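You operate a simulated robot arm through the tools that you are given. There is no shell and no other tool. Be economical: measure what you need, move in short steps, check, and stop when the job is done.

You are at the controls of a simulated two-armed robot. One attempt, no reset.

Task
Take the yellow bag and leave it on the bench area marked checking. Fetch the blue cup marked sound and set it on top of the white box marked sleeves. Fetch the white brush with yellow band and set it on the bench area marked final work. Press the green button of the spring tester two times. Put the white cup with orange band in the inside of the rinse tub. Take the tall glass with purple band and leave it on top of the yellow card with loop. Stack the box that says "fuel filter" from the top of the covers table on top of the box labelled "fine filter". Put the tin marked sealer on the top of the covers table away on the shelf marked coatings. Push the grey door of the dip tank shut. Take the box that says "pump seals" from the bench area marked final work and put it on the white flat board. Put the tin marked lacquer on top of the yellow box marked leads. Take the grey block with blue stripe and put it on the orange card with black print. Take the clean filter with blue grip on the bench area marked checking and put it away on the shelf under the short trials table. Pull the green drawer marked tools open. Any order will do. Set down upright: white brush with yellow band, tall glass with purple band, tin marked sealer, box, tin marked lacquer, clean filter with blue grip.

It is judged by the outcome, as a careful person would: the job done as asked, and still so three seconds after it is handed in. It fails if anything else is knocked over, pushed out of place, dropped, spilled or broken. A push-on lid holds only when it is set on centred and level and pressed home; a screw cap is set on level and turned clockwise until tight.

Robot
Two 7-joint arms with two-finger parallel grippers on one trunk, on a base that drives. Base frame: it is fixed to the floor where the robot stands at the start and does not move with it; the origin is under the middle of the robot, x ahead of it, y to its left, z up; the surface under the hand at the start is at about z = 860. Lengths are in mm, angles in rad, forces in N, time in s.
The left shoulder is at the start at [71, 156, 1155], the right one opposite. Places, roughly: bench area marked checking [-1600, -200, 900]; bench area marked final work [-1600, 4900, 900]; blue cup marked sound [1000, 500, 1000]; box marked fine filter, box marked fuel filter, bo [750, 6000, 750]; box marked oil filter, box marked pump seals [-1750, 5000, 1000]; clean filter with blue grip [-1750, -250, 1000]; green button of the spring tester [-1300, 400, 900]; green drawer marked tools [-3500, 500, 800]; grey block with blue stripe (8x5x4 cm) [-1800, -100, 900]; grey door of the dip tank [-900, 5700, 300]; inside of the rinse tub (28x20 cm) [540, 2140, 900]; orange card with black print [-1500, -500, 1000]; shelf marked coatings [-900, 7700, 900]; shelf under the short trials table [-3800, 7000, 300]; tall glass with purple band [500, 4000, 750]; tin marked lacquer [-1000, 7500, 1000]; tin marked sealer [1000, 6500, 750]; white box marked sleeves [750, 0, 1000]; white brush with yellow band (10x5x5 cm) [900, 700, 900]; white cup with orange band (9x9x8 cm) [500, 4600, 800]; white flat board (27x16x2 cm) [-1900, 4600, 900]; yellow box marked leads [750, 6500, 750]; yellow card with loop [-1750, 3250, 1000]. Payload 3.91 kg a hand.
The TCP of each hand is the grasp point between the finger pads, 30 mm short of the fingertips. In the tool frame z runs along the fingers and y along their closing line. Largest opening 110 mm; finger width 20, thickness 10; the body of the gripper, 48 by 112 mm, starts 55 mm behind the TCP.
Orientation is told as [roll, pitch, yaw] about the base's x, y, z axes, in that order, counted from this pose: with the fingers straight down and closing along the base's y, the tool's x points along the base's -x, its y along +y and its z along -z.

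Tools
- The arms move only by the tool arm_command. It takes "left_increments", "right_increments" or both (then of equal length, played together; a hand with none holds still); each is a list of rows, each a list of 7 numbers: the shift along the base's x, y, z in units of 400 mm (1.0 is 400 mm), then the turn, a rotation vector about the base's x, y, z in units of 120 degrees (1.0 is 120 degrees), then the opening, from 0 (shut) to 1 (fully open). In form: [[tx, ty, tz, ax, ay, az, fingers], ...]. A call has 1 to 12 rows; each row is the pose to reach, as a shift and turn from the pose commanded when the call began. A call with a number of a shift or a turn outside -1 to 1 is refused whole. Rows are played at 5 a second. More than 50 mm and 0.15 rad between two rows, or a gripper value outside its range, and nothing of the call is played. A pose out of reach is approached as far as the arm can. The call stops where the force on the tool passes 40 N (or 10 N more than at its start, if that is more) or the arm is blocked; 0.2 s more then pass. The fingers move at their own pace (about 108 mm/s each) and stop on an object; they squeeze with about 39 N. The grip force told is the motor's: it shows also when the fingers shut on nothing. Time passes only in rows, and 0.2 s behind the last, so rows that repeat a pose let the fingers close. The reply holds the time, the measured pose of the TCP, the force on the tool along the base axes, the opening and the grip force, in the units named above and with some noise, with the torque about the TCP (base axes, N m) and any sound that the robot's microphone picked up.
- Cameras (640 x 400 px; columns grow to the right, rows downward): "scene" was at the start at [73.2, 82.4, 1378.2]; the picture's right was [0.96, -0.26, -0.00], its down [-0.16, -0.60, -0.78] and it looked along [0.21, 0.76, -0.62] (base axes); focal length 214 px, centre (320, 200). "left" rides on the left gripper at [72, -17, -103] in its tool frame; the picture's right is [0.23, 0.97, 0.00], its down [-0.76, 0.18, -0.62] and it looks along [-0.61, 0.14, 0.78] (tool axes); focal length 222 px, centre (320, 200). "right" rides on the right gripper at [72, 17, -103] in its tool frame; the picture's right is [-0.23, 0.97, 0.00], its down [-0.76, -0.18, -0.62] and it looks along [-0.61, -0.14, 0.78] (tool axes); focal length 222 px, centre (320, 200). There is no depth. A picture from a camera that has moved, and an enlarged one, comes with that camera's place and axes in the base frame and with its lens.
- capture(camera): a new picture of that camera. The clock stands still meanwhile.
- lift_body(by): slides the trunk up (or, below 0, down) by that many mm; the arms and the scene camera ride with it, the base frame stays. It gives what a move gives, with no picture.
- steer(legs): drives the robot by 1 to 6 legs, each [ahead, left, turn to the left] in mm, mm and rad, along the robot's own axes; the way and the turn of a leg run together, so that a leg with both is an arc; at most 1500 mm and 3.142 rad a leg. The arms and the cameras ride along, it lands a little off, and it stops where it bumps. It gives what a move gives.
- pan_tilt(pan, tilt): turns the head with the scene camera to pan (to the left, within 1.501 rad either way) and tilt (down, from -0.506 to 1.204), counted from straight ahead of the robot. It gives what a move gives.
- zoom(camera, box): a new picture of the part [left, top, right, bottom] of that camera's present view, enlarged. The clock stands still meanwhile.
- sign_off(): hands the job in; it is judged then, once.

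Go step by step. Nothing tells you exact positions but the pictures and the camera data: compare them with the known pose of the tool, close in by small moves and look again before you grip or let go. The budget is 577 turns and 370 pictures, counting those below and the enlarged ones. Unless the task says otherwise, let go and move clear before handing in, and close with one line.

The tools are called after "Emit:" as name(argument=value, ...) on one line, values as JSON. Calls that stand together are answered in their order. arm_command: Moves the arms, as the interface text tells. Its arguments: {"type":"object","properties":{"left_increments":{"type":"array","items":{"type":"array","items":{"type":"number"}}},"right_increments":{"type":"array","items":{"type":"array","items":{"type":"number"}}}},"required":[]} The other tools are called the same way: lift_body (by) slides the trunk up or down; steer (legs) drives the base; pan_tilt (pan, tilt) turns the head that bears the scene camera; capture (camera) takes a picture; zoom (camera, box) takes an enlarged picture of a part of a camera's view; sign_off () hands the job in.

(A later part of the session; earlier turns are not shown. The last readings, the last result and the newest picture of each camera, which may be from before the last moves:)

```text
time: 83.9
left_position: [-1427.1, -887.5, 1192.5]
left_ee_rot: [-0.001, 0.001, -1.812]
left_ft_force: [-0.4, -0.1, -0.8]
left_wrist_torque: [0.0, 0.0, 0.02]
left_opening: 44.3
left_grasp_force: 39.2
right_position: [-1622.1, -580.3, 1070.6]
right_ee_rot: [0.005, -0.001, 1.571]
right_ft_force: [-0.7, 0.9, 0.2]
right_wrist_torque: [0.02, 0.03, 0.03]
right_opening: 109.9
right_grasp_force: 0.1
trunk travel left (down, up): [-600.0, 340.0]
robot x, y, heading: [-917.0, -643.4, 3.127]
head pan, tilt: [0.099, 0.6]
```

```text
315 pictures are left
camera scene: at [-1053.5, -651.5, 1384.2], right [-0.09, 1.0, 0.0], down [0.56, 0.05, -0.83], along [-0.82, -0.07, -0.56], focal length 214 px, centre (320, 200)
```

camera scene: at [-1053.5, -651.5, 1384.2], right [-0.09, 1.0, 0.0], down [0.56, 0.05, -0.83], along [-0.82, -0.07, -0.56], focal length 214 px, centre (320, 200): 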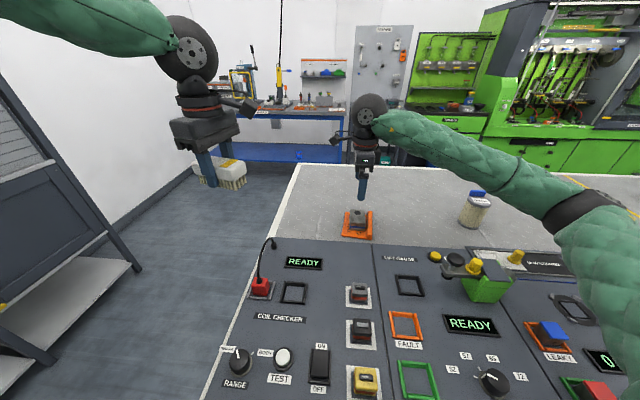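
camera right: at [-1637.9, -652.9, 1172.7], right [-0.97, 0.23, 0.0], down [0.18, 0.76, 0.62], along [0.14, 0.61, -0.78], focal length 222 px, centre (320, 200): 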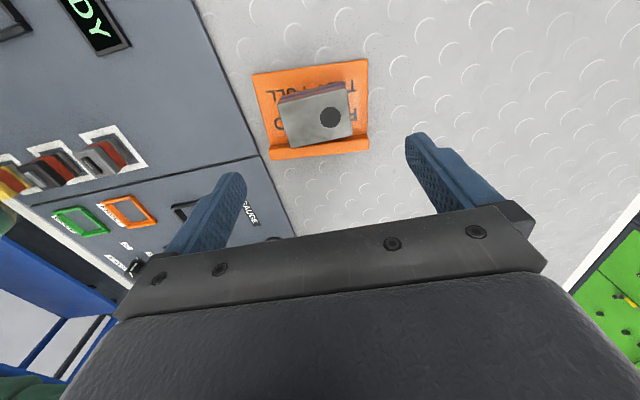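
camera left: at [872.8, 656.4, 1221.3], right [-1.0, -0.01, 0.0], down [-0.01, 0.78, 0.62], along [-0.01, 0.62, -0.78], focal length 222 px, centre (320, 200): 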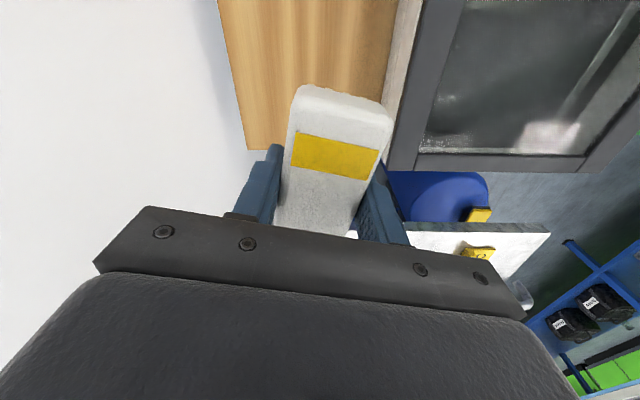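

Block sits on the card. Now bring the right hand back, close it, and drive right toward the SAVE button.

Emit:
arm_command(right_increments=[[0.05, 0.03, 0.05, 0, 0, 0.068, 1], [0.1, 0.06, 0.1, 0, 0, 0.136, 1], [0.15, 0.09, 0.15, 0, 0, 0.204, 1], [0.2, 0.12, 0.2, 0, 0, 0.272, 0], [0.25, 0.15, 0.2, 0, 0, 0.34, 0], [0.3, 0.18, 0.2, 0, 0, 0.408, 0], [0.35, 0.21, 0.2, 0, 0, 0.476, 0], [0.4, 0.24, 0.2, 0, 0, 0.544, 0], [0.45, 0.27, 0.2, 0, 0, 0.612, 0], [0.5, 0.3, 0.2, 0, 0, 0.68, 0], [0.52, 0.33, 0.2, 0, 0, 0.745, 0]])

Emit:
steer(legs=[[-60, -690, 0.015]])

Emit:
pan_tilt(pan=-0.4, tilt=0.8)

Emit:
capture(camera="scene")

Emit:
capture(camera="right")

```text
time: 86.3
left_position: [-1428.2, -887.3, 1192.9]
left_ee_rot: [-0.002, -0.002, -1.812]
left_ft_force: [-0.7, 0.3, -1.9]
left_wrist_torque: [-0.01, 0.01, 0.0]
left_opening: 44.4
left_grasp_force: 38.9
right_position: [-1414.9, -447.1, 1153.6]
right_ee_rot: [0.006, 0.003, 3.134]
right_ft_force: [0.1, 0.1, 0.1]
right_wrist_torque: [-0.01, -0.02, 0.01]
right_opening: 0.0
right_grasp_force: 37.9
trunk travel left (down, up): [-600.0, 340.0]
robot x, y, heading: [-917.0, -639.4, 3.133]
head pan, tilt: [0.099, 0.6]
```

```text
time: 90.1
left_position: [-1364.6, -211.2, 1192.0]
left_ee_rot: [-0.002, -0.002, -1.791]
left_ft_force: [-0.3, 0.8, -1.3]
left_wrist_torque: [-0.02, 0.0, -0.03]
left_opening: 44.4
left_grasp_force: 39.0
right_position: [-1361.8, 229.3, 1152.9]
right_ee_rot: [0.006, 0.002, -3.129]
right_ft_force: [-0.8, 0.7, 0.5]
right_wrist_torque: [0.01, 0.0, 0.03]
right_opening: 0.0
right_grasp_force: 37.9
trunk travel left (down, up): [-600.0, 340.0]
robot x, y, heading: [-854.7, 47.1, -3.129]
head pan, tilt: [0.099, 0.6]
```

```text
time: 91.0
left_position: [-1364.8, -210.6, 1192.7]
left_ee_rot: [-0.002, 0.001, -1.788]
left_ft_force: [0.4, -0.5, -1.2]
left_wrist_torque: [-0.01, 0.01, 0.0]
left_opening: 44.6
left_grasp_force: 38.5
right_position: [-1361.7, 227.8, 1152.7]
right_ee_rot: [0.004, 0.001, -3.128]
right_ft_force: [-0.6, -0.3, 0.3]
right_wrist_torque: [0.0, -0.01, -0.01]
right_opening: 0.2
right_grasp_force: 37.2
trunk travel left (down, up): [-600.0, 340.0]
robot x, y, heading: [-860.6, 47.2, -3.129]
head pan, tilt: [-0.4, 0.799]
```

```text
314 pictures are left
camera scene: at [-982.6, 74.0, 1367.4], right [0.38, 0.93, 0.0], down [0.66, -0.27, -0.7], along [-0.65, 0.26, -0.72], focal length 214 px, centre (320, 200)
```

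scene: 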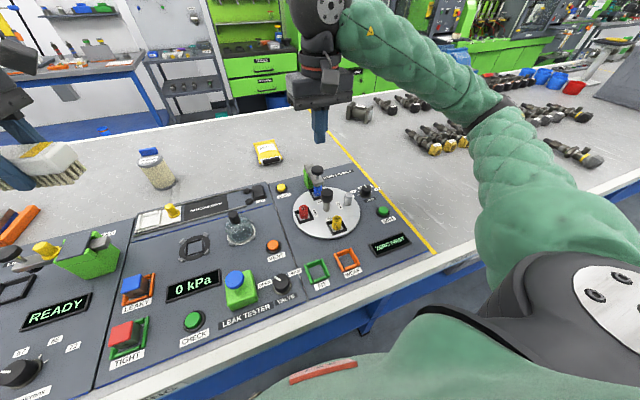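

```text
313 pictures are left
camera right: at [-1287.9, 212.1, 1254.9], right [-0.21, -0.98, 0.0], down [-0.77, 0.17, 0.62], along [-0.61, 0.13, -0.78], focal length 222 px, centre (320, 200)
```

right: 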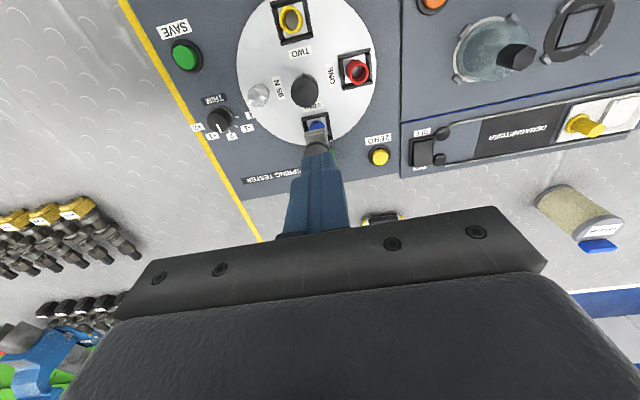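

Emit:
zoom(camera="scene", box=[260, 150, 460, 290])

```text
2.86 times, centred on (360, 220) of scene
camera zoom: at [-982.6, 74.0, 1367.4], right [0.38, 0.93, 0.0], down [0.66, -0.27, -0.7], along [-0.65, 0.26, -0.72], focal length 613 px, centre (206, 143)
```

zoom: 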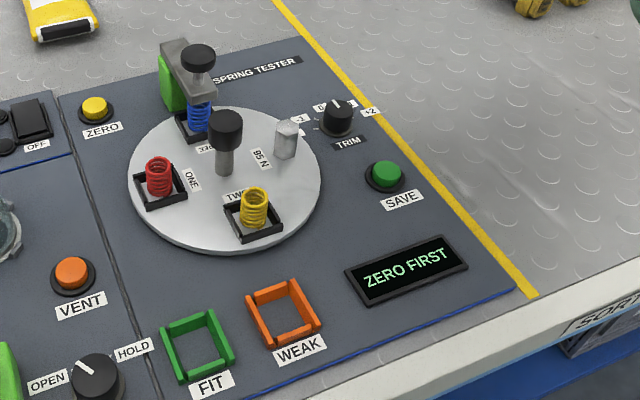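

Emit:
arm_command(right_increments=[[0.03, 0.1, 0, 0, 0, 0, 0], [0.06, 0.2, 0, 0, 0, 0, 0], [0.09, 0.3, -0.05, 0, 0, 0, 0], [0.105, 0.385, -0.12, 0, 0, 0, 0], [0.105, 0.385, -0.2, 0, 0, 0, 0], [0.105, 0.385, -0.28, 0, 0, 0, 0]])

Emit:
capture(camera="right")

Emit:
zoom(camera="scene", box=[260, 150, 460, 290])

```text
time: 92.4
left_position: [-1364.7, -210.2, 1192.9]
left_ee_rot: [-0.004, -0.001, -1.789]
left_ft_force: [-0.3, 0.2, -1.3]
left_wrist_torque: [-0.02, 0.0, -0.02]
left_opening: 44.3
left_grasp_force: 39.6
right_position: [-1315.6, 383.7, 1041.5]
right_ee_rot: [0.006, 0.001, -3.128]
right_ft_force: [0.7, 0.6, -0.2]
right_wrist_torque: [-0.02, 0.01, 0.02]
right_opening: 0.1
right_grasp_force: 37.3
trunk travel left (down, up): [-600.0, 340.0]
robot x, y, heading: [-857.1, 46.0, -3.13]
head pan, tilt: [-0.4, 0.799]
```

```text
311 pictures are left
camera right: at [-1243.2, 368.1, 1143.3], right [-0.21, -0.98, 0.01], down [-0.76, 0.17, 0.62], along [-0.61, 0.13, -0.78], focal length 222 px, centre (320, 200)
```

right: 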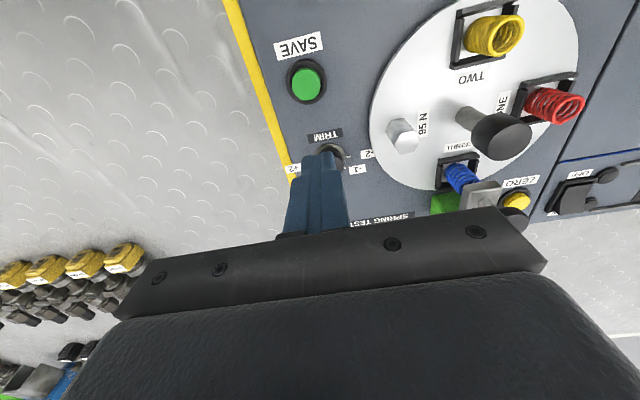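

```text
2.86 times, centred on (360, 220) of scene
camera zoom: at [-981.8, 75.4, 1367.5], right [0.38, 0.93, 0.0], down [0.66, -0.27, -0.7], along [-0.65, 0.26, -0.72], focal length 613 px, centre (206, 143)
```

zoom: 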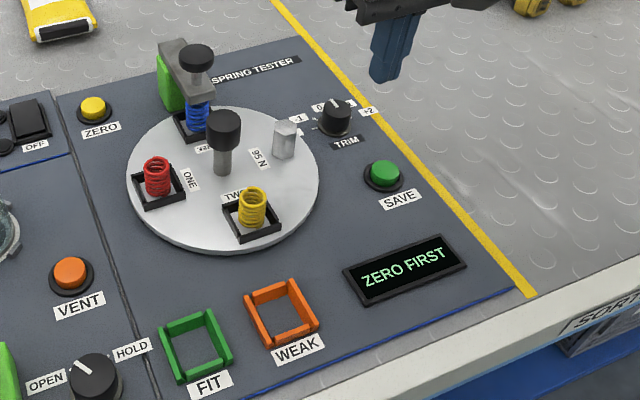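

SAVE button at about (-1286,389, 912). Position the closed fingertips over it and come close.

Emit:
arm_command(right_increments=[[0.074, 0.014, -0.05, 0, 0, 0, 0], [0.074, 0.014, -0.14, 0, 0, 0, 0], [0.074, 0.014, -0.205, 0, 0, 0, 0]])

Emit:
zoom(camera="scene", box=[340, 160, 440, 240])

Emit:
capture(camera="right")

```text
time: 93.2
left_position: [-1363.8, -209.3, 1193.1]
left_ee_rot: [-0.002, 0.0, -1.787]
left_ft_force: [0.0, 0.0, -1.0]
left_wrist_torque: [0.0, 0.01, 0.0]
left_opening: 44.2
left_grasp_force: 39.0
right_position: [-1309.1, 392.2, 958.0]
right_ee_rot: [0.007, 0.004, -3.123]
right_ft_force: [0.6, -0.4, 0.2]
right_wrist_torque: [0.02, 0.0, 0.02]
right_opening: 0.1
right_grasp_force: 37.1
right hand out of reach, approached as far as the arm can: row 1, 2, 3
trunk travel left (down, up): [-600.0, 340.0]
robot x, y, heading: [-856.9, 44.6, -3.122]
head pan, tilt: [-0.4, 0.799]
```

```text
5.00 times, centred on (390, 200) of scene
camera zoom: at [-982.1, 74.4, 1367.5], right [0.38, 0.93, 0.0], down [0.66, -0.27, -0.7], along [-0.65, 0.26, -0.72], focal length 1072 px, centre (-30, 200)
```

zoom: 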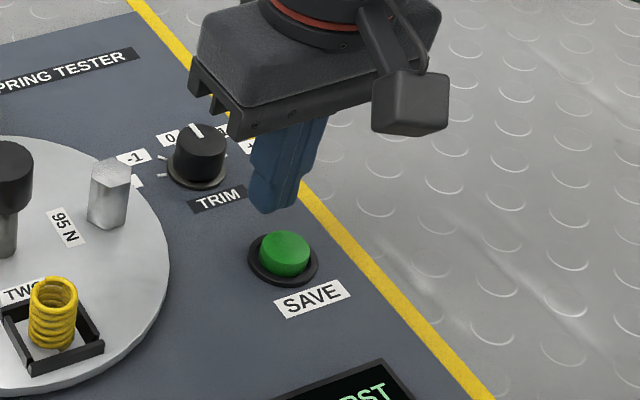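

```text
308 pictures are left
camera right: at [-1237.5, 377.1, 1059.9], right [-0.21, -0.98, 0.01], down [-0.77, 0.17, 0.62], along [-0.61, 0.13, -0.79], focal length 222 px, centre (320, 200)
```

right: 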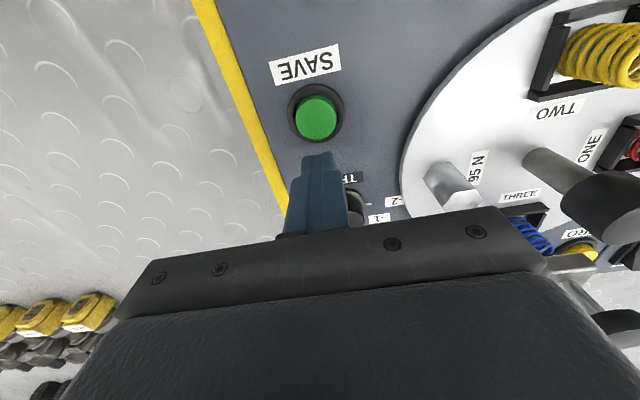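

Too close to the body to reach. Raise a little and back the base up 80 mm.

Emit:
arm_command(right_increments=[[0, 0, 0.1, 0, 0, 0, 0]])

Emit:
steer(legs=[[-80, 0, 0]])

Emit:
arm_command(right_increments=[[-0.1, -0.005, 0, 0, 0, 0, 0], [-0.14, -0.005, 0, 0, 0, 0, 0]])

Emit:
capture(camera="right")

```text
time: 93.6
left_position: [-1364.7, -211.9, 1192.4]
left_ee_rot: [0.0, 0.001, -1.789]
left_ft_force: [-0.9, -0.1, -1.5]
left_wrist_torque: [0.03, -0.01, 0.0]
left_opening: 44.3
left_grasp_force: 39.7
right_position: [-1309.8, 391.6, 996.3]
right_ee_rot: [0.005, 0.004, -3.128]
right_ft_force: [0.4, 0.4, -0.5]
right_wrist_torque: [-0.01, 0.0, 0.01]
right_opening: 0.1
right_grasp_force: 38.2
trunk travel left (down, up): [-600.0, 340.0]
robot x, y, heading: [-854.1, 45.4, -3.127]
head pan, tilt: [-0.4, 0.799]
```

```text
time: 94.7
left_position: [-1283.9, -210.1, 1193.2]
left_ee_rot: [-0.004, -0.003, -1.787]
left_ft_force: [0.1, 0.4, -1.3]
left_wrist_torque: [0.0, 0.03, -0.02]
left_opening: 44.4
left_grasp_force: 38.9
right_position: [-1231.2, 393.3, 997.1]
right_ee_rot: [0.005, -0.001, -3.125]
right_ft_force: [0.3, -0.5, -0.2]
right_wrist_torque: [-0.02, 0.05, 0.0]
right_opening: 0.0
right_grasp_force: 37.7
trunk travel left (down, up): [-600.0, 340.0]
robot x, y, heading: [-779.3, 47.1, -3.128]
head pan, tilt: [-0.4, 0.799]
```

```text
time: 95.3
left_position: [-1285.2, -209.6, 1194.3]
left_ee_rot: [-0.003, -0.001, -1.786]
left_ft_force: [0.1, -0.2, -1.0]
left_wrist_torque: [0.0, -0.01, -0.01]
left_opening: 44.2
left_grasp_force: 39.0
right_position: [-1286.7, 391.0, 996.2]
right_ee_rot: [0.005, -0.001, -3.125]
right_ft_force: [-0.2, 0.0, 0.0]
right_wrist_torque: [0.03, 0.0, 0.0]
right_opening: 0.0
right_grasp_force: 37.4
trunk travel left (down, up): [-600.0, 340.0]
robot x, y, heading: [-777.9, 45.5, -3.129]
head pan, tilt: [-0.4, 0.799]
```

```text
307 pictures are left
camera right: at [-1213.2, 375.7, 1099.0], right [-0.21, -0.98, 0.0], down [-0.76, 0.17, 0.62], along [-0.61, 0.13, -0.78], focal length 222 px, centre (320, 200)
```

right: 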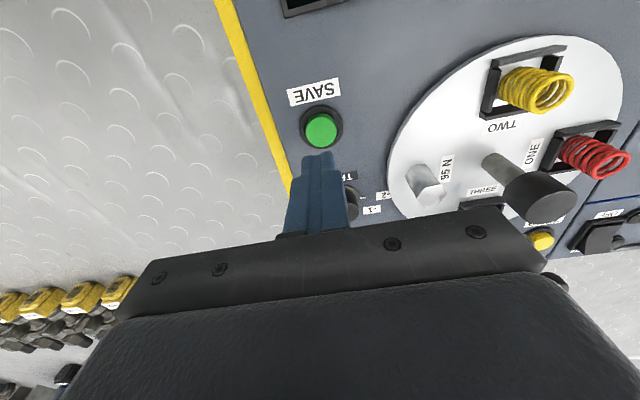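

Emit:
arm_command(right_increments=[[0.007, -0.005, -0.08, 0, 0, 0, 0], [0.007, -0.005, -0.115, 0, 0, 0, 0], [0.007, -0.005, -0.125, 0, 0, 0, 0], [0.007, -0.005, -0.135, 0, 0, 0, 0]])

Emit:
zoom(camera="scene", box=[340, 160, 440, 260])

```text
time: 96.3
left_position: [-1284.1, -211.5, 1193.7]
left_ee_rot: [-0.001, 0.001, -1.785]
left_ft_force: [0.2, 0.0, -0.9]
left_wrist_torque: [-0.02, 0.0, 0.01]
left_opening: 44.3
left_grasp_force: 38.2
right_position: [-1285.1, 386.3, 944.9]
right_ee_rot: [0.005, -0.001, -3.125]
right_ft_force: [0.7, 2.1, 18.6]
right_wrist_torque: [0.08, -0.05, -0.01]
right_opening: 0.1
right_grasp_force: 37.2
trunk travel left (down, up): [-600.0, 340.0]
robot x, y, heading: [-779.3, 46.9, -3.126]
head pan, tilt: [-0.4, 0.799]
heard: click
```

```text
4.00 times, centred on (390, 210) of scene
camera zoom: at [-903.4, 74.4, 1367.9], right [0.37, 0.93, 0.0], down [0.66, -0.27, -0.7], along [-0.65, 0.26, -0.72], focal length 858 px, centre (40, 160)
```

zoom: 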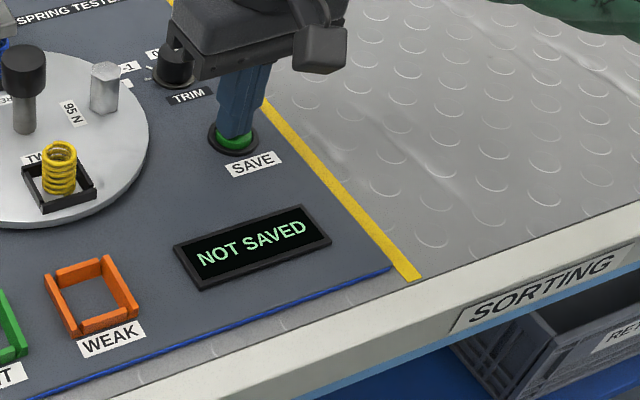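

First press clicked (display now NOT SAVED). Release fully, then press again.

Emit:
arm_command(right_increments=[[0, 0, 0.04, 0, 0, 0, 0], [0, 0, 0.06, 0, 0, 0, 0], [0, 0, 0.06, 0, 0, 0, 0]])

Emit:
arm_command(right_increments=[[0, 0, -0.03, 0, 0, 0, 0], [0, 0, -0.05, 0, 0, 0, 0], [0, 0, -0.06, 0, 0, 0, 0]])

Emit:
arm_command(right_increments=[[0, 0, 0.05, 0, 0, 0, 0], [0, 0, 0.15, 0, 0, 0, 0], [0, 0, 0.25, 0, 0, 0, 0], [0, 0, 0.35, 0, 0, 0, 0], [0, 0, 0.4, 0, 0, 0, 0]])

Emit:
zoom(camera="scene", box=[340, 160, 440, 260])

```text
time: 97.1
left_position: [-1284.1, -210.7, 1193.8]
left_ee_rot: [-0.001, -0.003, -1.785]
left_ft_force: [0.0, 0.0, -1.2]
left_wrist_torque: [0.01, 0.0, 0.0]
left_opening: 44.5
left_grasp_force: 39.0
right_position: [-1284.8, 386.0, 966.4]
right_ee_rot: [0.006, 0.002, -3.124]
right_ft_force: [-0.1, 0.0, -0.2]
right_wrist_torque: [0.01, -0.02, -0.01]
right_opening: 0.0
right_grasp_force: 37.3
trunk travel left (down, up): [-600.0, 340.0]
robot x, y, heading: [-779.7, 45.0, -3.129]
head pan, tilt: [-0.4, 0.799]
```

```text
time: 97.9
left_position: [-1284.5, -210.9, 1194.4]
left_ee_rot: [-0.003, 0.001, -1.785]
left_ft_force: [-0.7, 0.2, -1.1]
left_wrist_torque: [-0.02, -0.02, 0.01]
left_opening: 44.2
left_grasp_force: 39.2
right_position: [-1284.2, 386.5, 945.3]
right_ee_rot: [0.004, -0.002, -3.124]
right_ft_force: [-1.0, 0.6, 19.9]
right_wrist_torque: [0.07, -0.03, 0.03]
right_opening: 0.0
right_grasp_force: 37.7
trunk travel left (down, up): [-600.0, 340.0]
robot x, y, heading: [-780.1, 44.5, -3.122]
head pan, tilt: [-0.4, 0.799]
heard: click
```

```text
time: 99.1
left_position: [-1286.1, -210.4, 1192.6]
left_ee_rot: [-0.002, -0.003, -1.785]
left_ft_force: [0.0, 0.0, 0.2]
left_wrist_torque: [0.01, 0.0, 0.01]
left_opening: 44.6
left_grasp_force: 38.7
right_position: [-1284.1, 384.1, 1102.1]
right_ee_rot: [0.005, 0.002, -3.125]
right_ft_force: [-0.2, 1.0, 0.4]
right_wrist_torque: [0.02, -0.01, -0.01]
right_opening: 0.0
right_grasp_force: 37.9
trunk travel left (down, up): [-600.0, 340.0]
robot x, y, heading: [-778.8, 46.9, -3.127]
head pan, tilt: [-0.4, 0.799]
```

```text
4.00 times, centred on (390, 210) of scene
camera zoom: at [-904.2, 74.9, 1367.3], right [0.37, 0.93, 0.0], down [0.66, -0.27, -0.7], along [-0.65, 0.26, -0.72], focal length 858 px, centre (40, 160)
```

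zoom: 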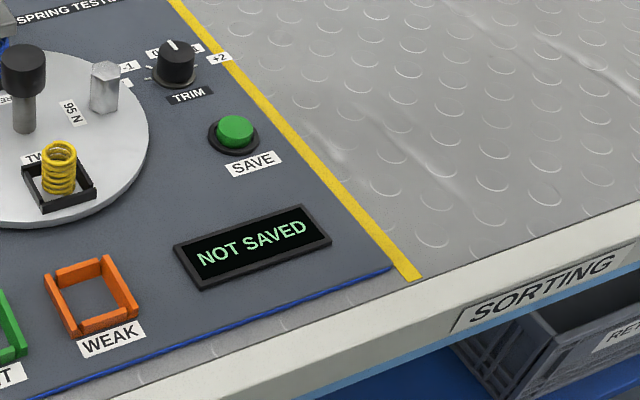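

Two clicks registered, so the button task is done. Next I'll back into the aisle and drive along it to the final work bench (y≈4900) with the brush. The filter comes later, once I know its shelf.

Emit:
steer(legs=[[-330, 0, -0.015], [0, -1200, 0], [0, -1200, 0]])

Emit:
pan_tilt(pan=-1.4, tilt=0.35)

Emit:
capture(camera="scene")

```text
time: 112.3
left_position: [-1022.2, 2125.2, 1192.1]
left_ee_rot: [-0.001, -0.002, -1.778]
left_ft_force: [-0.4, 0.3, -0.6]
left_wrist_torque: [0.0, 0.02, 0.01]
left_opening: 44.5
left_grasp_force: 39.1
right_position: [-1027.3, 2719.5, 1101.5]
right_ee_rot: [0.005, 0.002, -3.117]
right_ft_force: [0.1, -0.7, -0.1]
right_wrist_torque: [-0.01, 0.02, -0.01]
right_opening: 0.0
right_grasp_force: 37.5
trunk travel left (down, up): [-600.0, 340.0]
robot x, y, heading: [-519.9, 2388.0, -3.115]
head pan, tilt: [-0.4, 0.799]
```

```text
time: 113.6
left_position: [-1023.7, 2124.9, 1194.6]
left_ee_rot: [-0.001, -0.002, -1.78]
left_ft_force: [0.6, 0.0, -1.0]
left_wrist_torque: [0.04, -0.01, -0.01]
left_opening: 44.5
left_grasp_force: 39.2
right_position: [-1026.7, 2720.4, 1101.8]
right_ee_rot: [0.003, 0.003, -3.116]
right_ft_force: [0.1, -0.4, -0.8]
right_wrist_torque: [0.0, -0.03, -0.04]
right_opening: 0.0
right_grasp_force: 36.9
trunk travel left (down, up): [-600.0, 340.0]
robot x, y, heading: [-517.4, 2385.9, -3.112]
head pan, tilt: [-1.4, 0.351]
```

```text
304 pictures are left
camera scene: at [-587.8, 2474.8, 1407.0], right [0.98, 0.19, 0.0], down [0.07, -0.34, -0.94], along [-0.18, 0.92, -0.34], focal length 214 px, centre (320, 200)
```

scene: 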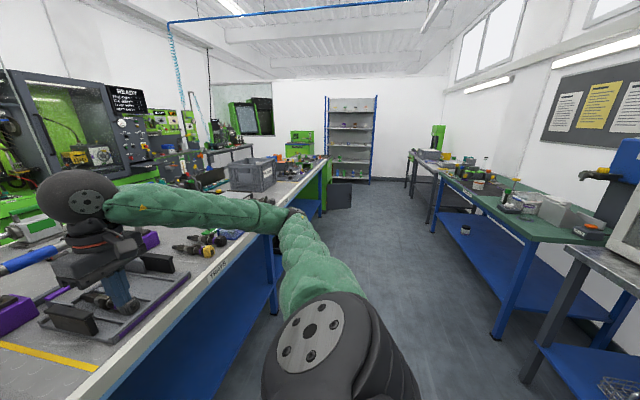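

Aisle is clear. Continue to y≈4800.

Emit:
steer(legs=[[0, -1200, -0.03], [0, -1250, 0]])

Emit:
pan_tilt(pan=0, tilt=0.5)

Emit:
capture(camera="scene")

```text
time: 125.7
left_position: [-1061.8, 4623.6, 1192.0]
left_ee_rot: [-0.001, 0.0, -1.814]
left_ft_force: [1.4, 0.0, -0.2]
left_wrist_torque: [0.03, 0.02, 0.02]
left_opening: 44.6
left_grasp_force: 38.8
right_position: [-1044.6, 5218.5, 1101.4]
right_ee_rot: [0.004, 0.001, 3.131]
right_ft_force: [0.5, -0.1, -0.4]
right_wrist_torque: [0.02, 0.02, 0.02]
right_opening: 0.0
right_grasp_force: 38.0
trunk travel left (down, up): [-600.0, 340.0]
robot x, y, heading: [-548.7, 4863.5, 3.132]
head pan, tilt: [-1.4, 0.351]
```

```text
time: 127.3
left_position: [-1061.2, 4622.6, 1193.6]
left_ee_rot: [-0.002, -0.002, -1.815]
left_ft_force: [0.4, -0.2, -0.3]
left_wrist_torque: [-0.05, -0.02, -0.01]
left_opening: 44.3
left_grasp_force: 39.1
right_position: [-1044.7, 5218.0, 1101.0]
right_ee_rot: [0.005, 0.002, 3.132]
right_ft_force: [-0.5, 0.4, 0.0]
right_wrist_torque: [-0.03, 0.0, -0.01]
right_opening: 0.2
right_grasp_force: 38.1
trunk travel left (down, up): [-600.0, 340.0]
robot x, y, heading: [-547.7, 4869.5, 3.134]
head pan, tilt: [0.0, 0.499]
```

```text
303 pictures are left
camera scene: at [-690.0, 4867.1, 1393.3], right [0.01, 1.0, 0.0], down [0.48, -0.01, -0.88], along [-0.88, 0.01, -0.48], focal length 214 px, centre (320, 200)
```

scene: 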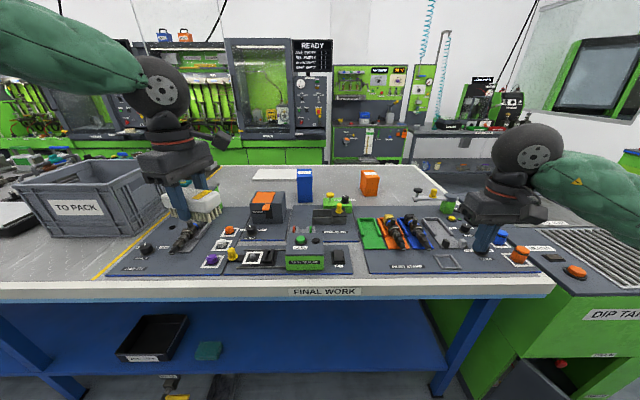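

Emit:
zoom(camera="scene", box=[210, 150, 410, 275])

Emit:
steer(legs=[[310, 0, 0]])

Emit:
capture(camera="scene")

Emit:
capture(camera="left")

```text
3.20 times, centred on (310, 212) of scene
camera zoom: at [-690.0, 4867.1, 1393.3], right [0.01, 1.0, 0.0], down [0.48, -0.01, -0.88], along [-0.88, 0.01, -0.48], focal length 686 px, centre (352, 160)
```

zoom: 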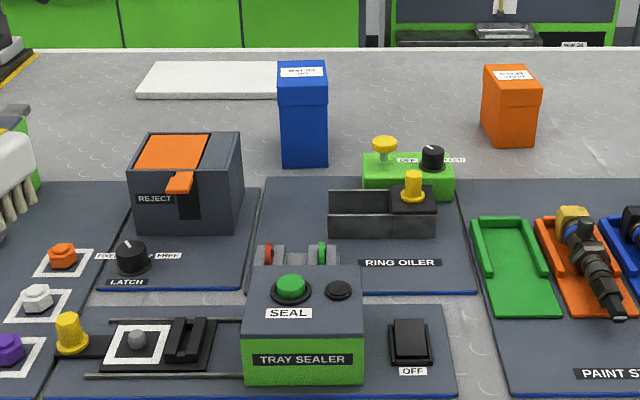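

```text
time: 129.3
left_position: [-1373.2, 4623.9, 1193.1]
left_ee_rot: [0.001, -0.001, -1.81]
left_ft_force: [-1.1, -0.2, -1.1]
left_wrist_torque: [0.02, -0.01, 0.04]
left_opening: 44.2
left_grasp_force: 38.9
right_position: [-1358.8, 5217.9, 1101.0]
right_ee_rot: [0.004, 0.001, 3.136]
right_ft_force: [-1.0, 1.4, -0.1]
right_wrist_torque: [0.0, -0.03, 0.01]
right_opening: 0.0
right_grasp_force: 37.9
trunk travel left (down, up): [-600.0, 340.0]
robot x, y, heading: [-862.1, 4870.8, 3.136]
head pan, tilt: [0.0, 0.499]
```

```text
301 pictures are left
camera scene: at [-1002.5, 4869.2, 1393.2], right [0.01, 1.0, 0.0], down [0.48, 0.0, -0.88], along [-0.88, 0.01, -0.48], focal length 214 px, centre (320, 200)
```

scene: 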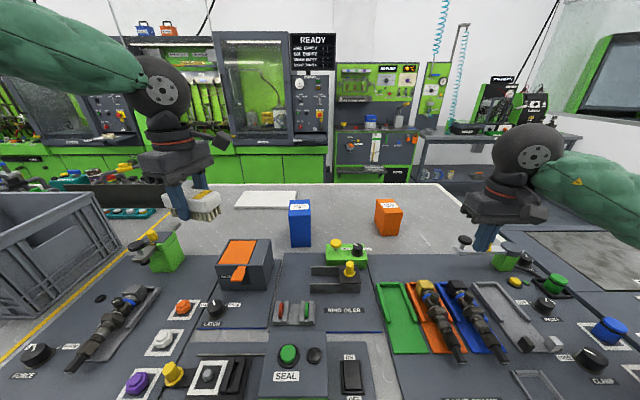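

```text
300 pictures are left
camera left: at [-1373.1, 4697.8, 1296.2], right [1.0, -0.01, 0.0], down [-0.01, -0.78, 0.62], along [-0.01, -0.62, -0.78], focal length 222 px, centre (320, 200)
```

left: 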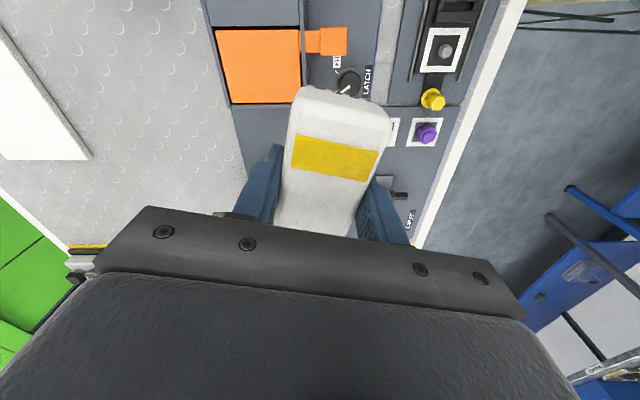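

Emit:
zoom(camera="scene", box=[270, 190, 420, 260])

Emit:
arm_command(left_increments=[[-0.1, 0, 0, 0, 0, 0, 0], [-0.2, 0, 0, 0, 0, 0, 0], [-0.3, 0, 0, 0, 0, 0, 0], [-0.4, 0.01, 0, 0, 0, 0, 0], [-0.5, 0.02, 0, 0, 0, 0, 0], [-0.6, 0.03, 0, 0, 0, 0, 0], [-0.7, 0.04, 0, 0, 0, 0, 0], [-0.79, 0.04, -0.05, 0, 0, 0, 0], [-0.79, 0.04, -0.15, 0, 0, 0, 0], [-0.79, 0.04, -0.25, 0, 0, 0, 0], [-0.79, 0.04, -0.35, 0, 0, 0, 0], [-0.79, 0.04, -0.45, 0, 0, 0, 0]])

Emit:
capture(camera="left")

Emit:
capture(camera="scene")

```text
4.27 times, centred on (345, 225) of scene
camera zoom: at [-1002.5, 4869.2, 1393.2], right [0.01, 1.0, 0.0], down [0.48, 0.0, -0.88], along [-0.88, 0.01, -0.48], focal length 915 px, centre (213, 93)
```

zoom: 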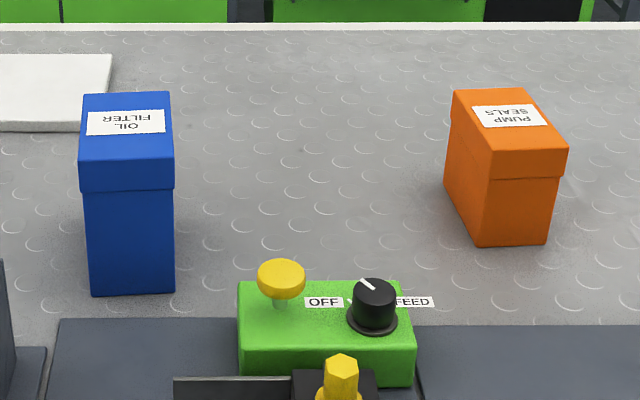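

```text
time: 131.9
left_position: [-1688.2, 4635.7, 1010.6]
left_ee_rot: [0.002, -0.001, -1.809]
left_ft_force: [-0.3, -1.1, -1.0]
left_wrist_torque: [0.02, -0.03, 0.0]
left_opening: 44.5
left_grasp_force: 39.0
right_position: [-1358.1, 5218.3, 1102.5]
right_ee_rot: [0.004, 0.001, 3.136]
right_ft_force: [-0.3, 0.0, 0.1]
right_wrist_torque: [-0.06, -0.01, -0.01]
right_opening: 0.0
right_grasp_force: 37.6
trunk travel left (down, up): [-600.0, 340.0]
robot x, y, heading: [-858.3, 4871.8, 3.132]
head pan, tilt: [0.0, 0.499]
```

```text
298 pictures are left
camera left: at [-1687.9, 4709.9, 1114.1], right [1.0, -0.01, 0.0], down [-0.01, -0.78, 0.62], along [-0.01, -0.62, -0.78], focal length 222 px, centre (320, 200)
```

left: 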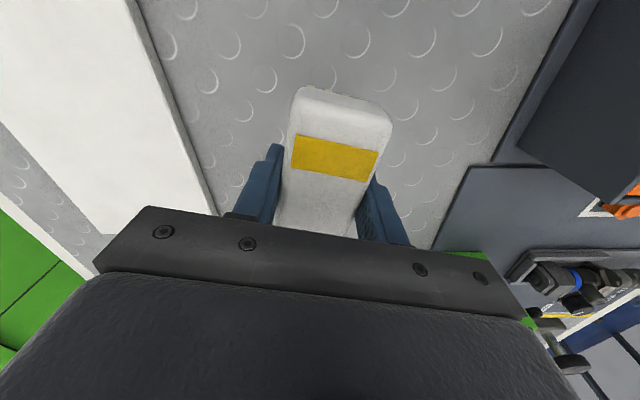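

```text
297 pictures are left
camera scene: at [-1002.4, 4869.0, 1393.3], right [0.01, 1.0, 0.0], down [0.48, 0.0, -0.88], along [-0.88, 0.01, -0.48], focal length 214 px, centre (320, 200)
```

scene: 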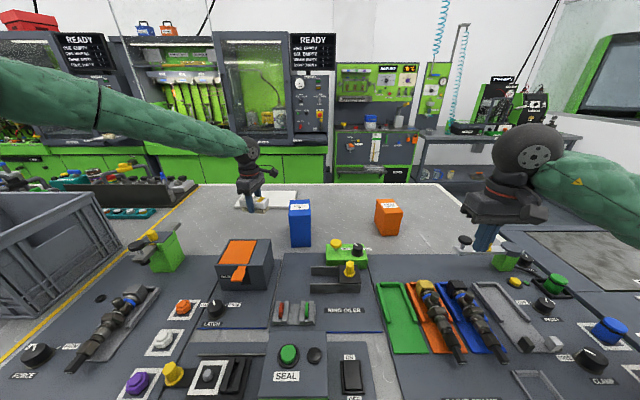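

Pump seals is the orange box. Lower the brush onto the free surface.

Emit:
arm_command(left_increments=[[0, 0, -0.1, 0, 0, 0, 0], [0, 0, -0.16, 0, 0, 0, 0], [0, 0, -0.18, 0, 0, 0, 0], [0, 0, -0.19, 0, 0, 0, 0]])

```text
time: 132.9
left_position: [-1687.8, 4638.4, 938.2]
left_ee_rot: [-0.001, -0.001, -1.807]
left_ft_force: [-0.2, 0.2, -1.8]
left_wrist_torque: [-0.02, -0.01, -0.03]
left_opening: 44.5
left_grasp_force: 39.4
right_position: [-1356.9, 5218.2, 1101.4]
right_ee_rot: [0.006, 0.001, 3.137]
right_ft_force: [-0.2, -0.9, -0.5]
right_wrist_torque: [0.02, 0.01, 0.0]
right_opening: 0.1
right_grasp_force: 38.0
trunk travel left (down, up): [-600.0, 340.0]
robot x, y, heading: [-854.3, 4868.0, 3.135]
head pan, tilt: [0.0, 0.499]
```

Emit:
arm_command(left_increments=[[0, 0, -0.01, 0, 0, 0, 0], [0, 0, -0.018, 0, 0, 0, 0], [0, 0, -0.025, 0, 0, 0, 0]])

```text
time: 133.8
left_position: [-1687.4, 4639.1, 931.9]
left_ee_rot: [-0.005, -0.003, -1.806]
left_ft_force: [-3.6, -1.5, 28.2]
left_wrist_torque: [0.02, -0.16, -0.02]
left_opening: 44.2
left_grasp_force: 39.1
right_position: [-1356.4, 5218.9, 1102.5]
right_ee_rot: [0.005, 0.0, 3.137]
right_ft_force: [0.4, 0.6, -0.4]
right_wrist_torque: [0.02, 0.01, 0.01]
right_opening: 0.1
right_grasp_force: 38.3
trunk travel left (down, up): [-600.0, 340.0]
robot x, y, heading: [-859.5, 4870.7, 3.134]
head pan, tilt: [0.0, 0.499]
```

Release the brush, rise, and unwind the wrist.

Emit:
arm_command(left_increments=[[0, 0, 0.005, 0, 0, 0, 0.7], [0, 0, 0.005, 0, 0, 0, 0.75], [0, 0, 0.1, 0, 0, 0, 0.75], [0, 0, 0.2, 0, 0, -0.06, 0.75], [0, 0, 0.3, 0, 0, -0.13, 1], [0.05, 0, 0.4, 0, 0, -0.2, 1], [0.1, 0, 0.45, 0, 0, -0.27, 1], [0.15, 0, 0.5, 0, 0, -0.34, 1], [0.2, 0, 0.5, 0, 0, -0.41, 1], [0.25, 0, 0.5, 0, 0, -0.48, 1], [0.3, 0, 0.5, 0, 0, -0.55, 1], [0.35, 0, 0.5, 0, 0, -0.62, 1]])

Emit:
capture(camera="left")

Emit:
steer(legs=[[0, -400, 0.01]])

Emit:
capture(camera="left")

```text
time: 136.3
left_position: [-1545.5, 4638.8, 1128.2]
left_ee_rot: [-0.002, -0.001, -3.11]
left_ft_force: [0.8, 0.6, 0.2]
left_wrist_torque: [0.0, 0.03, 0.02]
left_opening: 110.1
left_grasp_force: 0.0
right_position: [-1356.7, 5218.4, 1102.4]
right_ee_rot: [0.005, 0.002, 3.134]
right_ft_force: [0.8, -0.2, -0.6]
right_wrist_torque: [0.02, 0.0, 0.05]
right_opening: 0.2
right_grasp_force: 38.1
trunk travel left (down, up): [-600.0, 340.0]
robot x, y, heading: [-859.5, 4867.1, 3.135]
head pan, tilt: [0.0, 0.499]
```

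```text
296 pictures are left
camera left: at [-1474.4, 4658.2, 1231.1], right [0.26, -0.97, 0.0], down [-0.76, -0.2, 0.62], along [-0.6, -0.16, -0.78], focal length 222 px, centre (320, 200)
```

left: 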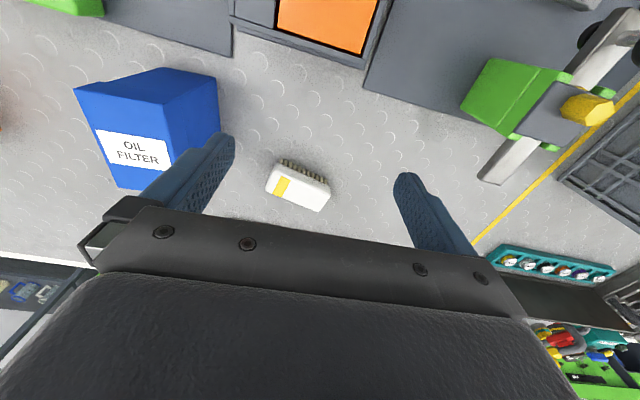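

```text
time: 138.8
left_position: [-1543.6, 5038.3, 1127.3]
left_ee_rot: [-0.001, -0.001, -3.105]
left_ft_force: [-0.5, -0.4, 0.4]
left_wrist_torque: [-0.02, -0.01, 0.0]
left_opening: 109.8
left_grasp_force: 0.1
right_position: [-1356.4, 5617.3, 1100.8]
right_ee_rot: [0.006, 0.001, 3.139]
right_ft_force: [-0.3, 0.3, -0.3]
right_wrist_torque: [-0.02, 0.02, 0.01]
right_opening: 0.0
right_grasp_force: 38.1
trunk travel left (down, up): [-600.0, 340.0]
robot x, y, heading: [-855.9, 5267.2, 3.136]
head pan, tilt: [0.0, 0.499]
```

```text
295 pictures are left
camera left: at [-1472.3, 5057.2, 1231.0], right [0.26, -0.96, 0.0], down [-0.75, -0.21, 0.62], along [-0.6, -0.16, -0.78], focal length 222 px, centre (320, 200)
```

left: 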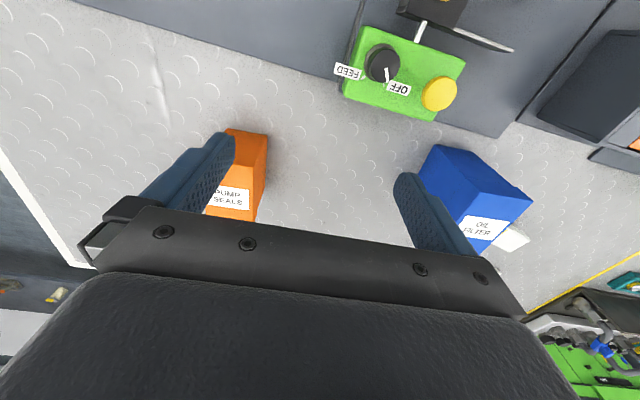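

Emit:
arm_command(left_increments=[[-0.03, 0.1, 0, 0, 0, -0.015, 1], [-0.08, 0.2, 0, 0, 0, -0.015, 1], [-0.1, 0.25, 0.02, 0, 0, -0.015, 1]])

Emit:
capture(camera="left")

Emit:
zoom(camera="scene", box=[200, 170, 360, 280])

```text
time: 139.6
left_position: [-1583.8, 5138.2, 1137.2]
left_ee_rot: [-0.002, 0.0, -3.135]
left_ft_force: [0.2, 0.1, -0.7]
left_wrist_torque: [0.0, -0.02, 0.0]
left_opening: 109.9
left_grasp_force: 0.0
right_position: [-1355.5, 5616.9, 1101.5]
right_ee_rot: [0.007, 0.002, 3.139]
right_ft_force: [-0.7, -0.9, -0.5]
right_wrist_torque: [-0.04, 0.01, 0.02]
right_opening: 0.0
right_grasp_force: 37.4
trunk travel left (down, up): [-600.0, 340.0]
robot x, y, heading: [-854.9, 5266.3, 3.136]
head pan, tilt: [0.0, 0.499]
```

```text
294 pictures are left
camera left: at [-1511.7, 5155.6, 1241.0], right [0.23, -0.97, 0.0], down [-0.76, -0.18, 0.62], along [-0.61, -0.14, -0.78], focal length 222 px, centre (320, 200)
```

left: 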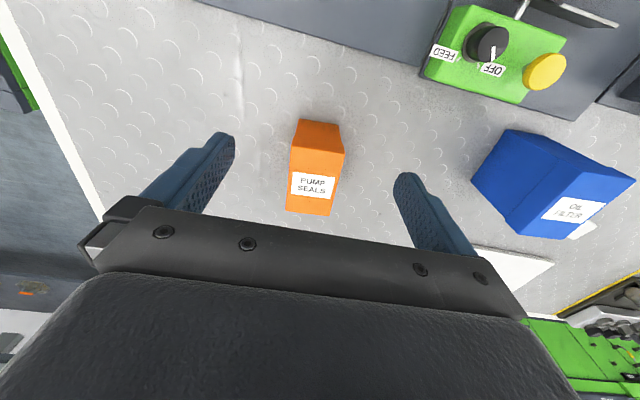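

```text
3.64 times, centred on (280, 225) of scene
camera zoom: at [-999.0, 5268.1, 1393.4], right [0.0, 1.0, 0.0], down [0.48, 0.0, -0.88], along [-0.88, 0.0, -0.48], focal length 780 px, centre (466, 109)
```

zoom: 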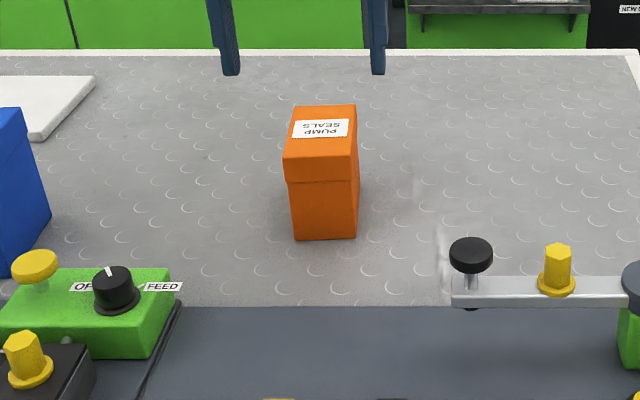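

Pump seals box is centred near (-1680,5126) with its top near z 994. Move over it and descend to grip.

Emit:
arm_command(left_increments=[[-0.1, -0.015, 0, 0, 0, 0.02, 1], [-0.2, -0.03, 0, 0, 0, 0.033, 1], [-0.24, -0.03, -0.03, 0, 0, 0.033, 1], [-0.24, -0.03, -0.13, 0, 0, 0.033, 1], [-0.24, -0.03, -0.2, 0, 0, 0.033, 1]])

Emit:
capture(camera="left")

```text
time: 140.8
left_position: [-1680.7, 5123.3, 1053.6]
left_ee_rot: [-0.001, -0.001, -3.066]
left_ft_force: [0.2, 0.5, -0.5]
left_wrist_torque: [-0.02, 0.01, -0.02]
left_opening: 110.0
left_grasp_force: 0.0
right_position: [-1355.7, 5617.0, 1102.7]
right_ee_rot: [0.006, 0.003, 3.137]
right_ft_force: [-0.7, 0.0, -0.2]
right_wrist_torque: [0.02, -0.02, 0.01]
right_opening: 0.0
right_grasp_force: 37.7
trunk travel left (down, up): [-600.0, 340.0]
robot x, y, heading: [-859.0, 5270.4, 3.135]
head pan, tilt: [0.0, 0.499]
```

```text
292 pictures are left
camera left: at [-1610.7, 5145.0, 1158.0], right [0.3, -0.95, 0.0], down [-0.75, -0.23, 0.62], along [-0.6, -0.19, -0.78], focal length 222 px, centre (320, 200)
```

left: 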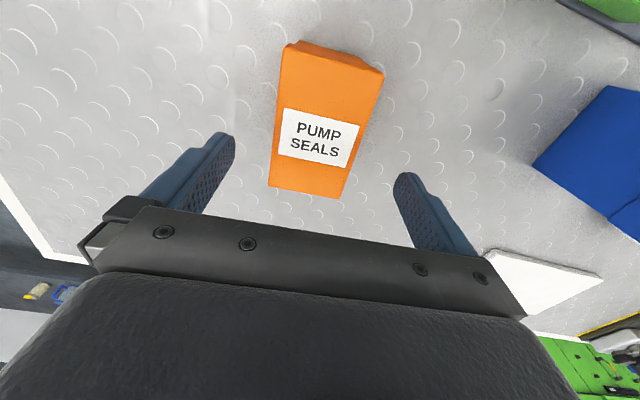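

Emit:
arm_command(left_increments=[[0, 0, -0.1, 0, 0, 0, 1], [0, 0, -0.2, 0, 0, 0, 1], [0, 0, -0.225, 0, 0, 0, 1], [0, 0, -0.225, 0, 0, 0, 0], [0, 0, -0.225, 0, 0, 0, 0], [0, 0, -0.225, 0, 0, 0, 0], [0, 0, -0.125, 0, 0, 0, 0], [0, 0, -0.025, 0, 0, 0, 0], [0, 0, 0.075, 0, 0, 0, 0], [0, 0, 0.175, 0, 0, 0, 0], [0, 0, 0.2, 0, 0, 0, 0]])

Emit:
capture(camera="left")

```text
time: 143.2
left_position: [-1677.6, 5124.3, 1136.2]
left_ee_rot: [-0.002, 0.001, -3.069]
left_ft_force: [-0.1, 0.1, -1.9]
left_wrist_torque: [0.0, -0.03, 0.02]
left_opening: 61.5
left_grasp_force: 38.6
left hand out of reach, approached as far as the arm can: row 2, 3, 4, 5, 6
right_position: [-1356.6, 5617.1, 1099.7]
right_ee_rot: [0.007, 0.003, 3.139]
right_ft_force: [-0.1, -0.2, -0.3]
right_wrist_torque: [0.02, 0.0, -0.06]
right_opening: 0.0
right_grasp_force: 37.8
trunk travel left (down, up): [-600.0, 340.0]
robot x, y, heading: [-855.2, 5266.9, 3.137]
head pan, tilt: [0.0, 0.499]
```

```text
291 pictures are left
camera left: at [-1607.1, 5146.6, 1239.7], right [0.3, -0.95, 0.0], down [-0.75, -0.23, 0.62], along [-0.59, -0.18, -0.78], focal length 222 px, centre (320, 200)
```

left: 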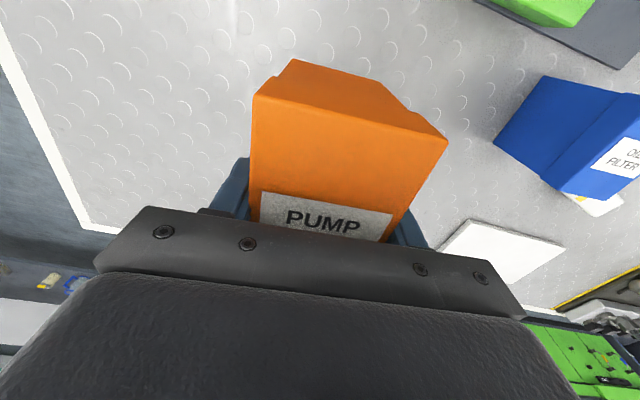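

Box gripped. I'll rotate it 90° so it sits on the near part of the board, then drive left and forward.

Emit:
arm_command(left_increments=[[0.05, -0.01, 0.03, 0, 0, 0.066, 0], [0.1, -0.02, 0.06, 0, 0, 0.132, 0], [0.15, -0.03, 0.08, 0, 0, 0.198, 0], [0.2, -0.04, 0.08, 0, 0, 0.264, 0], [0.25, -0.05, 0.08, 0, 0, 0.33, 0], [0.25, -0.06, 0.08, 0, 0, 0.396, 0], [0.25, -0.07, 0.08, 0, 0, 0.462, 0], [0.25, -0.08, 0.08, 0, 0, 0.528, 0], [0.25, -0.09, 0.08, 0, 0, 0.594, 0], [0.25, -0.1, 0.08, 0, 0, 0.66, 0], [0.25, -0.1, 0.08, 0, 0, 0.715, 0]])

Emit:
steer(legs=[[0, 390, 0.005], [60, 0, 0]])

Emit:
capture(camera="left")

Emit:
capture(camera="scene")

```text
time: 145.6
left_position: [-1579.2, 5083.8, 1167.3]
left_ee_rot: [-0.001, -0.002, -1.568]
left_ft_force: [0.5, -0.3, -1.5]
left_wrist_torque: [-0.02, 0.02, -0.03]
left_opening: 61.5
left_grasp_force: 39.0
right_position: [-1357.0, 5616.3, 1102.3]
right_ee_rot: [0.006, 0.002, 3.139]
right_ft_force: [0.9, -0.4, 0.6]
right_wrist_torque: [0.04, 0.03, 0.0]
right_opening: 0.2
right_grasp_force: 37.1
trunk travel left (down, up): [-600.0, 340.0]
robot x, y, heading: [-857.7, 5265.3, 3.136]
head pan, tilt: [0.0, 0.499]
```

```text
time: 148.7
left_position: [-1638.0, 4676.6, 1165.4]
left_ee_rot: [0.001, -0.001, -1.558]
left_ft_force: [-0.6, 0.2, -1.7]
left_wrist_torque: [-0.02, -0.02, 0.0]
left_opening: 61.6
left_grasp_force: 39.1
right_position: [-1421.5, 5211.8, 1100.9]
right_ee_rot: [0.006, 0.003, -3.133]
right_ft_force: [-0.6, -0.7, 0.1]
right_wrist_torque: [0.03, -0.06, 0.02]
right_opening: 0.0
right_grasp_force: 37.7
trunk travel left (down, up): [-600.0, 340.0]
robot x, y, heading: [-912.0, 4871.4, -3.13]
head pan, tilt: [0.0, 0.499]
```

```text
290 pictures are left
camera left: at [-1656.5, 4749.5, 1269.8], right [0.97, 0.24, 0.0], down [0.19, -0.76, 0.62], along [0.15, -0.61, -0.78], focal length 222 px, centre (320, 200)
```

left: 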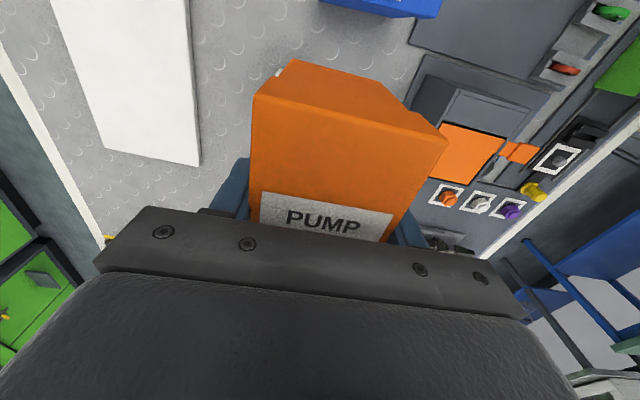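

```text
289 pictures are left
camera scene: at [-1060.4, 4868.0, 1393.1], right [-0.01, 1.0, 0.0], down [0.48, 0.0, -0.88], along [-0.88, -0.01, -0.48], focal length 214 px, centre (320, 200)
```

scene: 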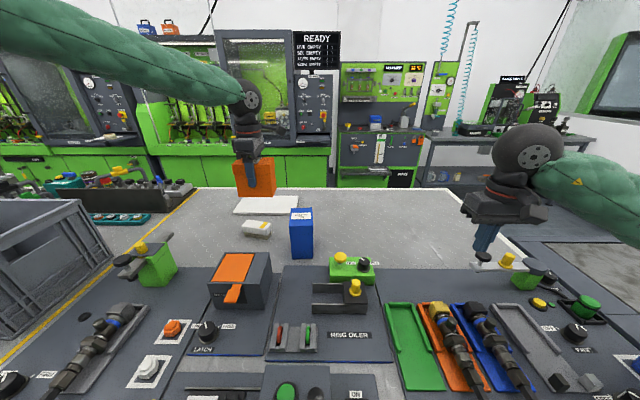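

Emit:
arm_command(left_increments=[[-0.1, -0.01, 0, 0, 0, 0, 0], [-0.2, -0.03, 0, 0, 0, -0.01, 0], [-0.3, -0.05, 0, 0, 0, -0.01, 0], [-0.4, -0.07, 0, 0, 0, -0.01, 0], [-0.5, -0.1, 0, 0, 0, -0.01, 0], [-0.55, -0.11, 0, 0, 0, -0.01, 0]])

```text
time: 150.1
left_position: [-1840.8, 4625.0, 1166.3]
left_ee_rot: [-0.004, 0.0, -1.577]
left_ft_force: [-0.3, 0.0, -1.0]
left_wrist_torque: [-0.02, 0.02, 0.02]
left_opening: 61.4
left_grasp_force: 39.1
left hand out of reach, approached as far as the arm can: row 6
right_position: [-1418.9, 5212.1, 1102.4]
right_ee_rot: [0.004, 0.0, -3.132]
right_ft_force: [0.2, 0.3, 0.0]
right_wrist_torque: [-0.02, 0.01, 0.0]
right_opening: 0.1
right_grasp_force: 37.3
trunk travel left (down, up): [-600.0, 340.0]
robot x, y, heading: [-914.2, 4871.4, -3.131]
head pan, tilt: [0.0, 0.499]
```

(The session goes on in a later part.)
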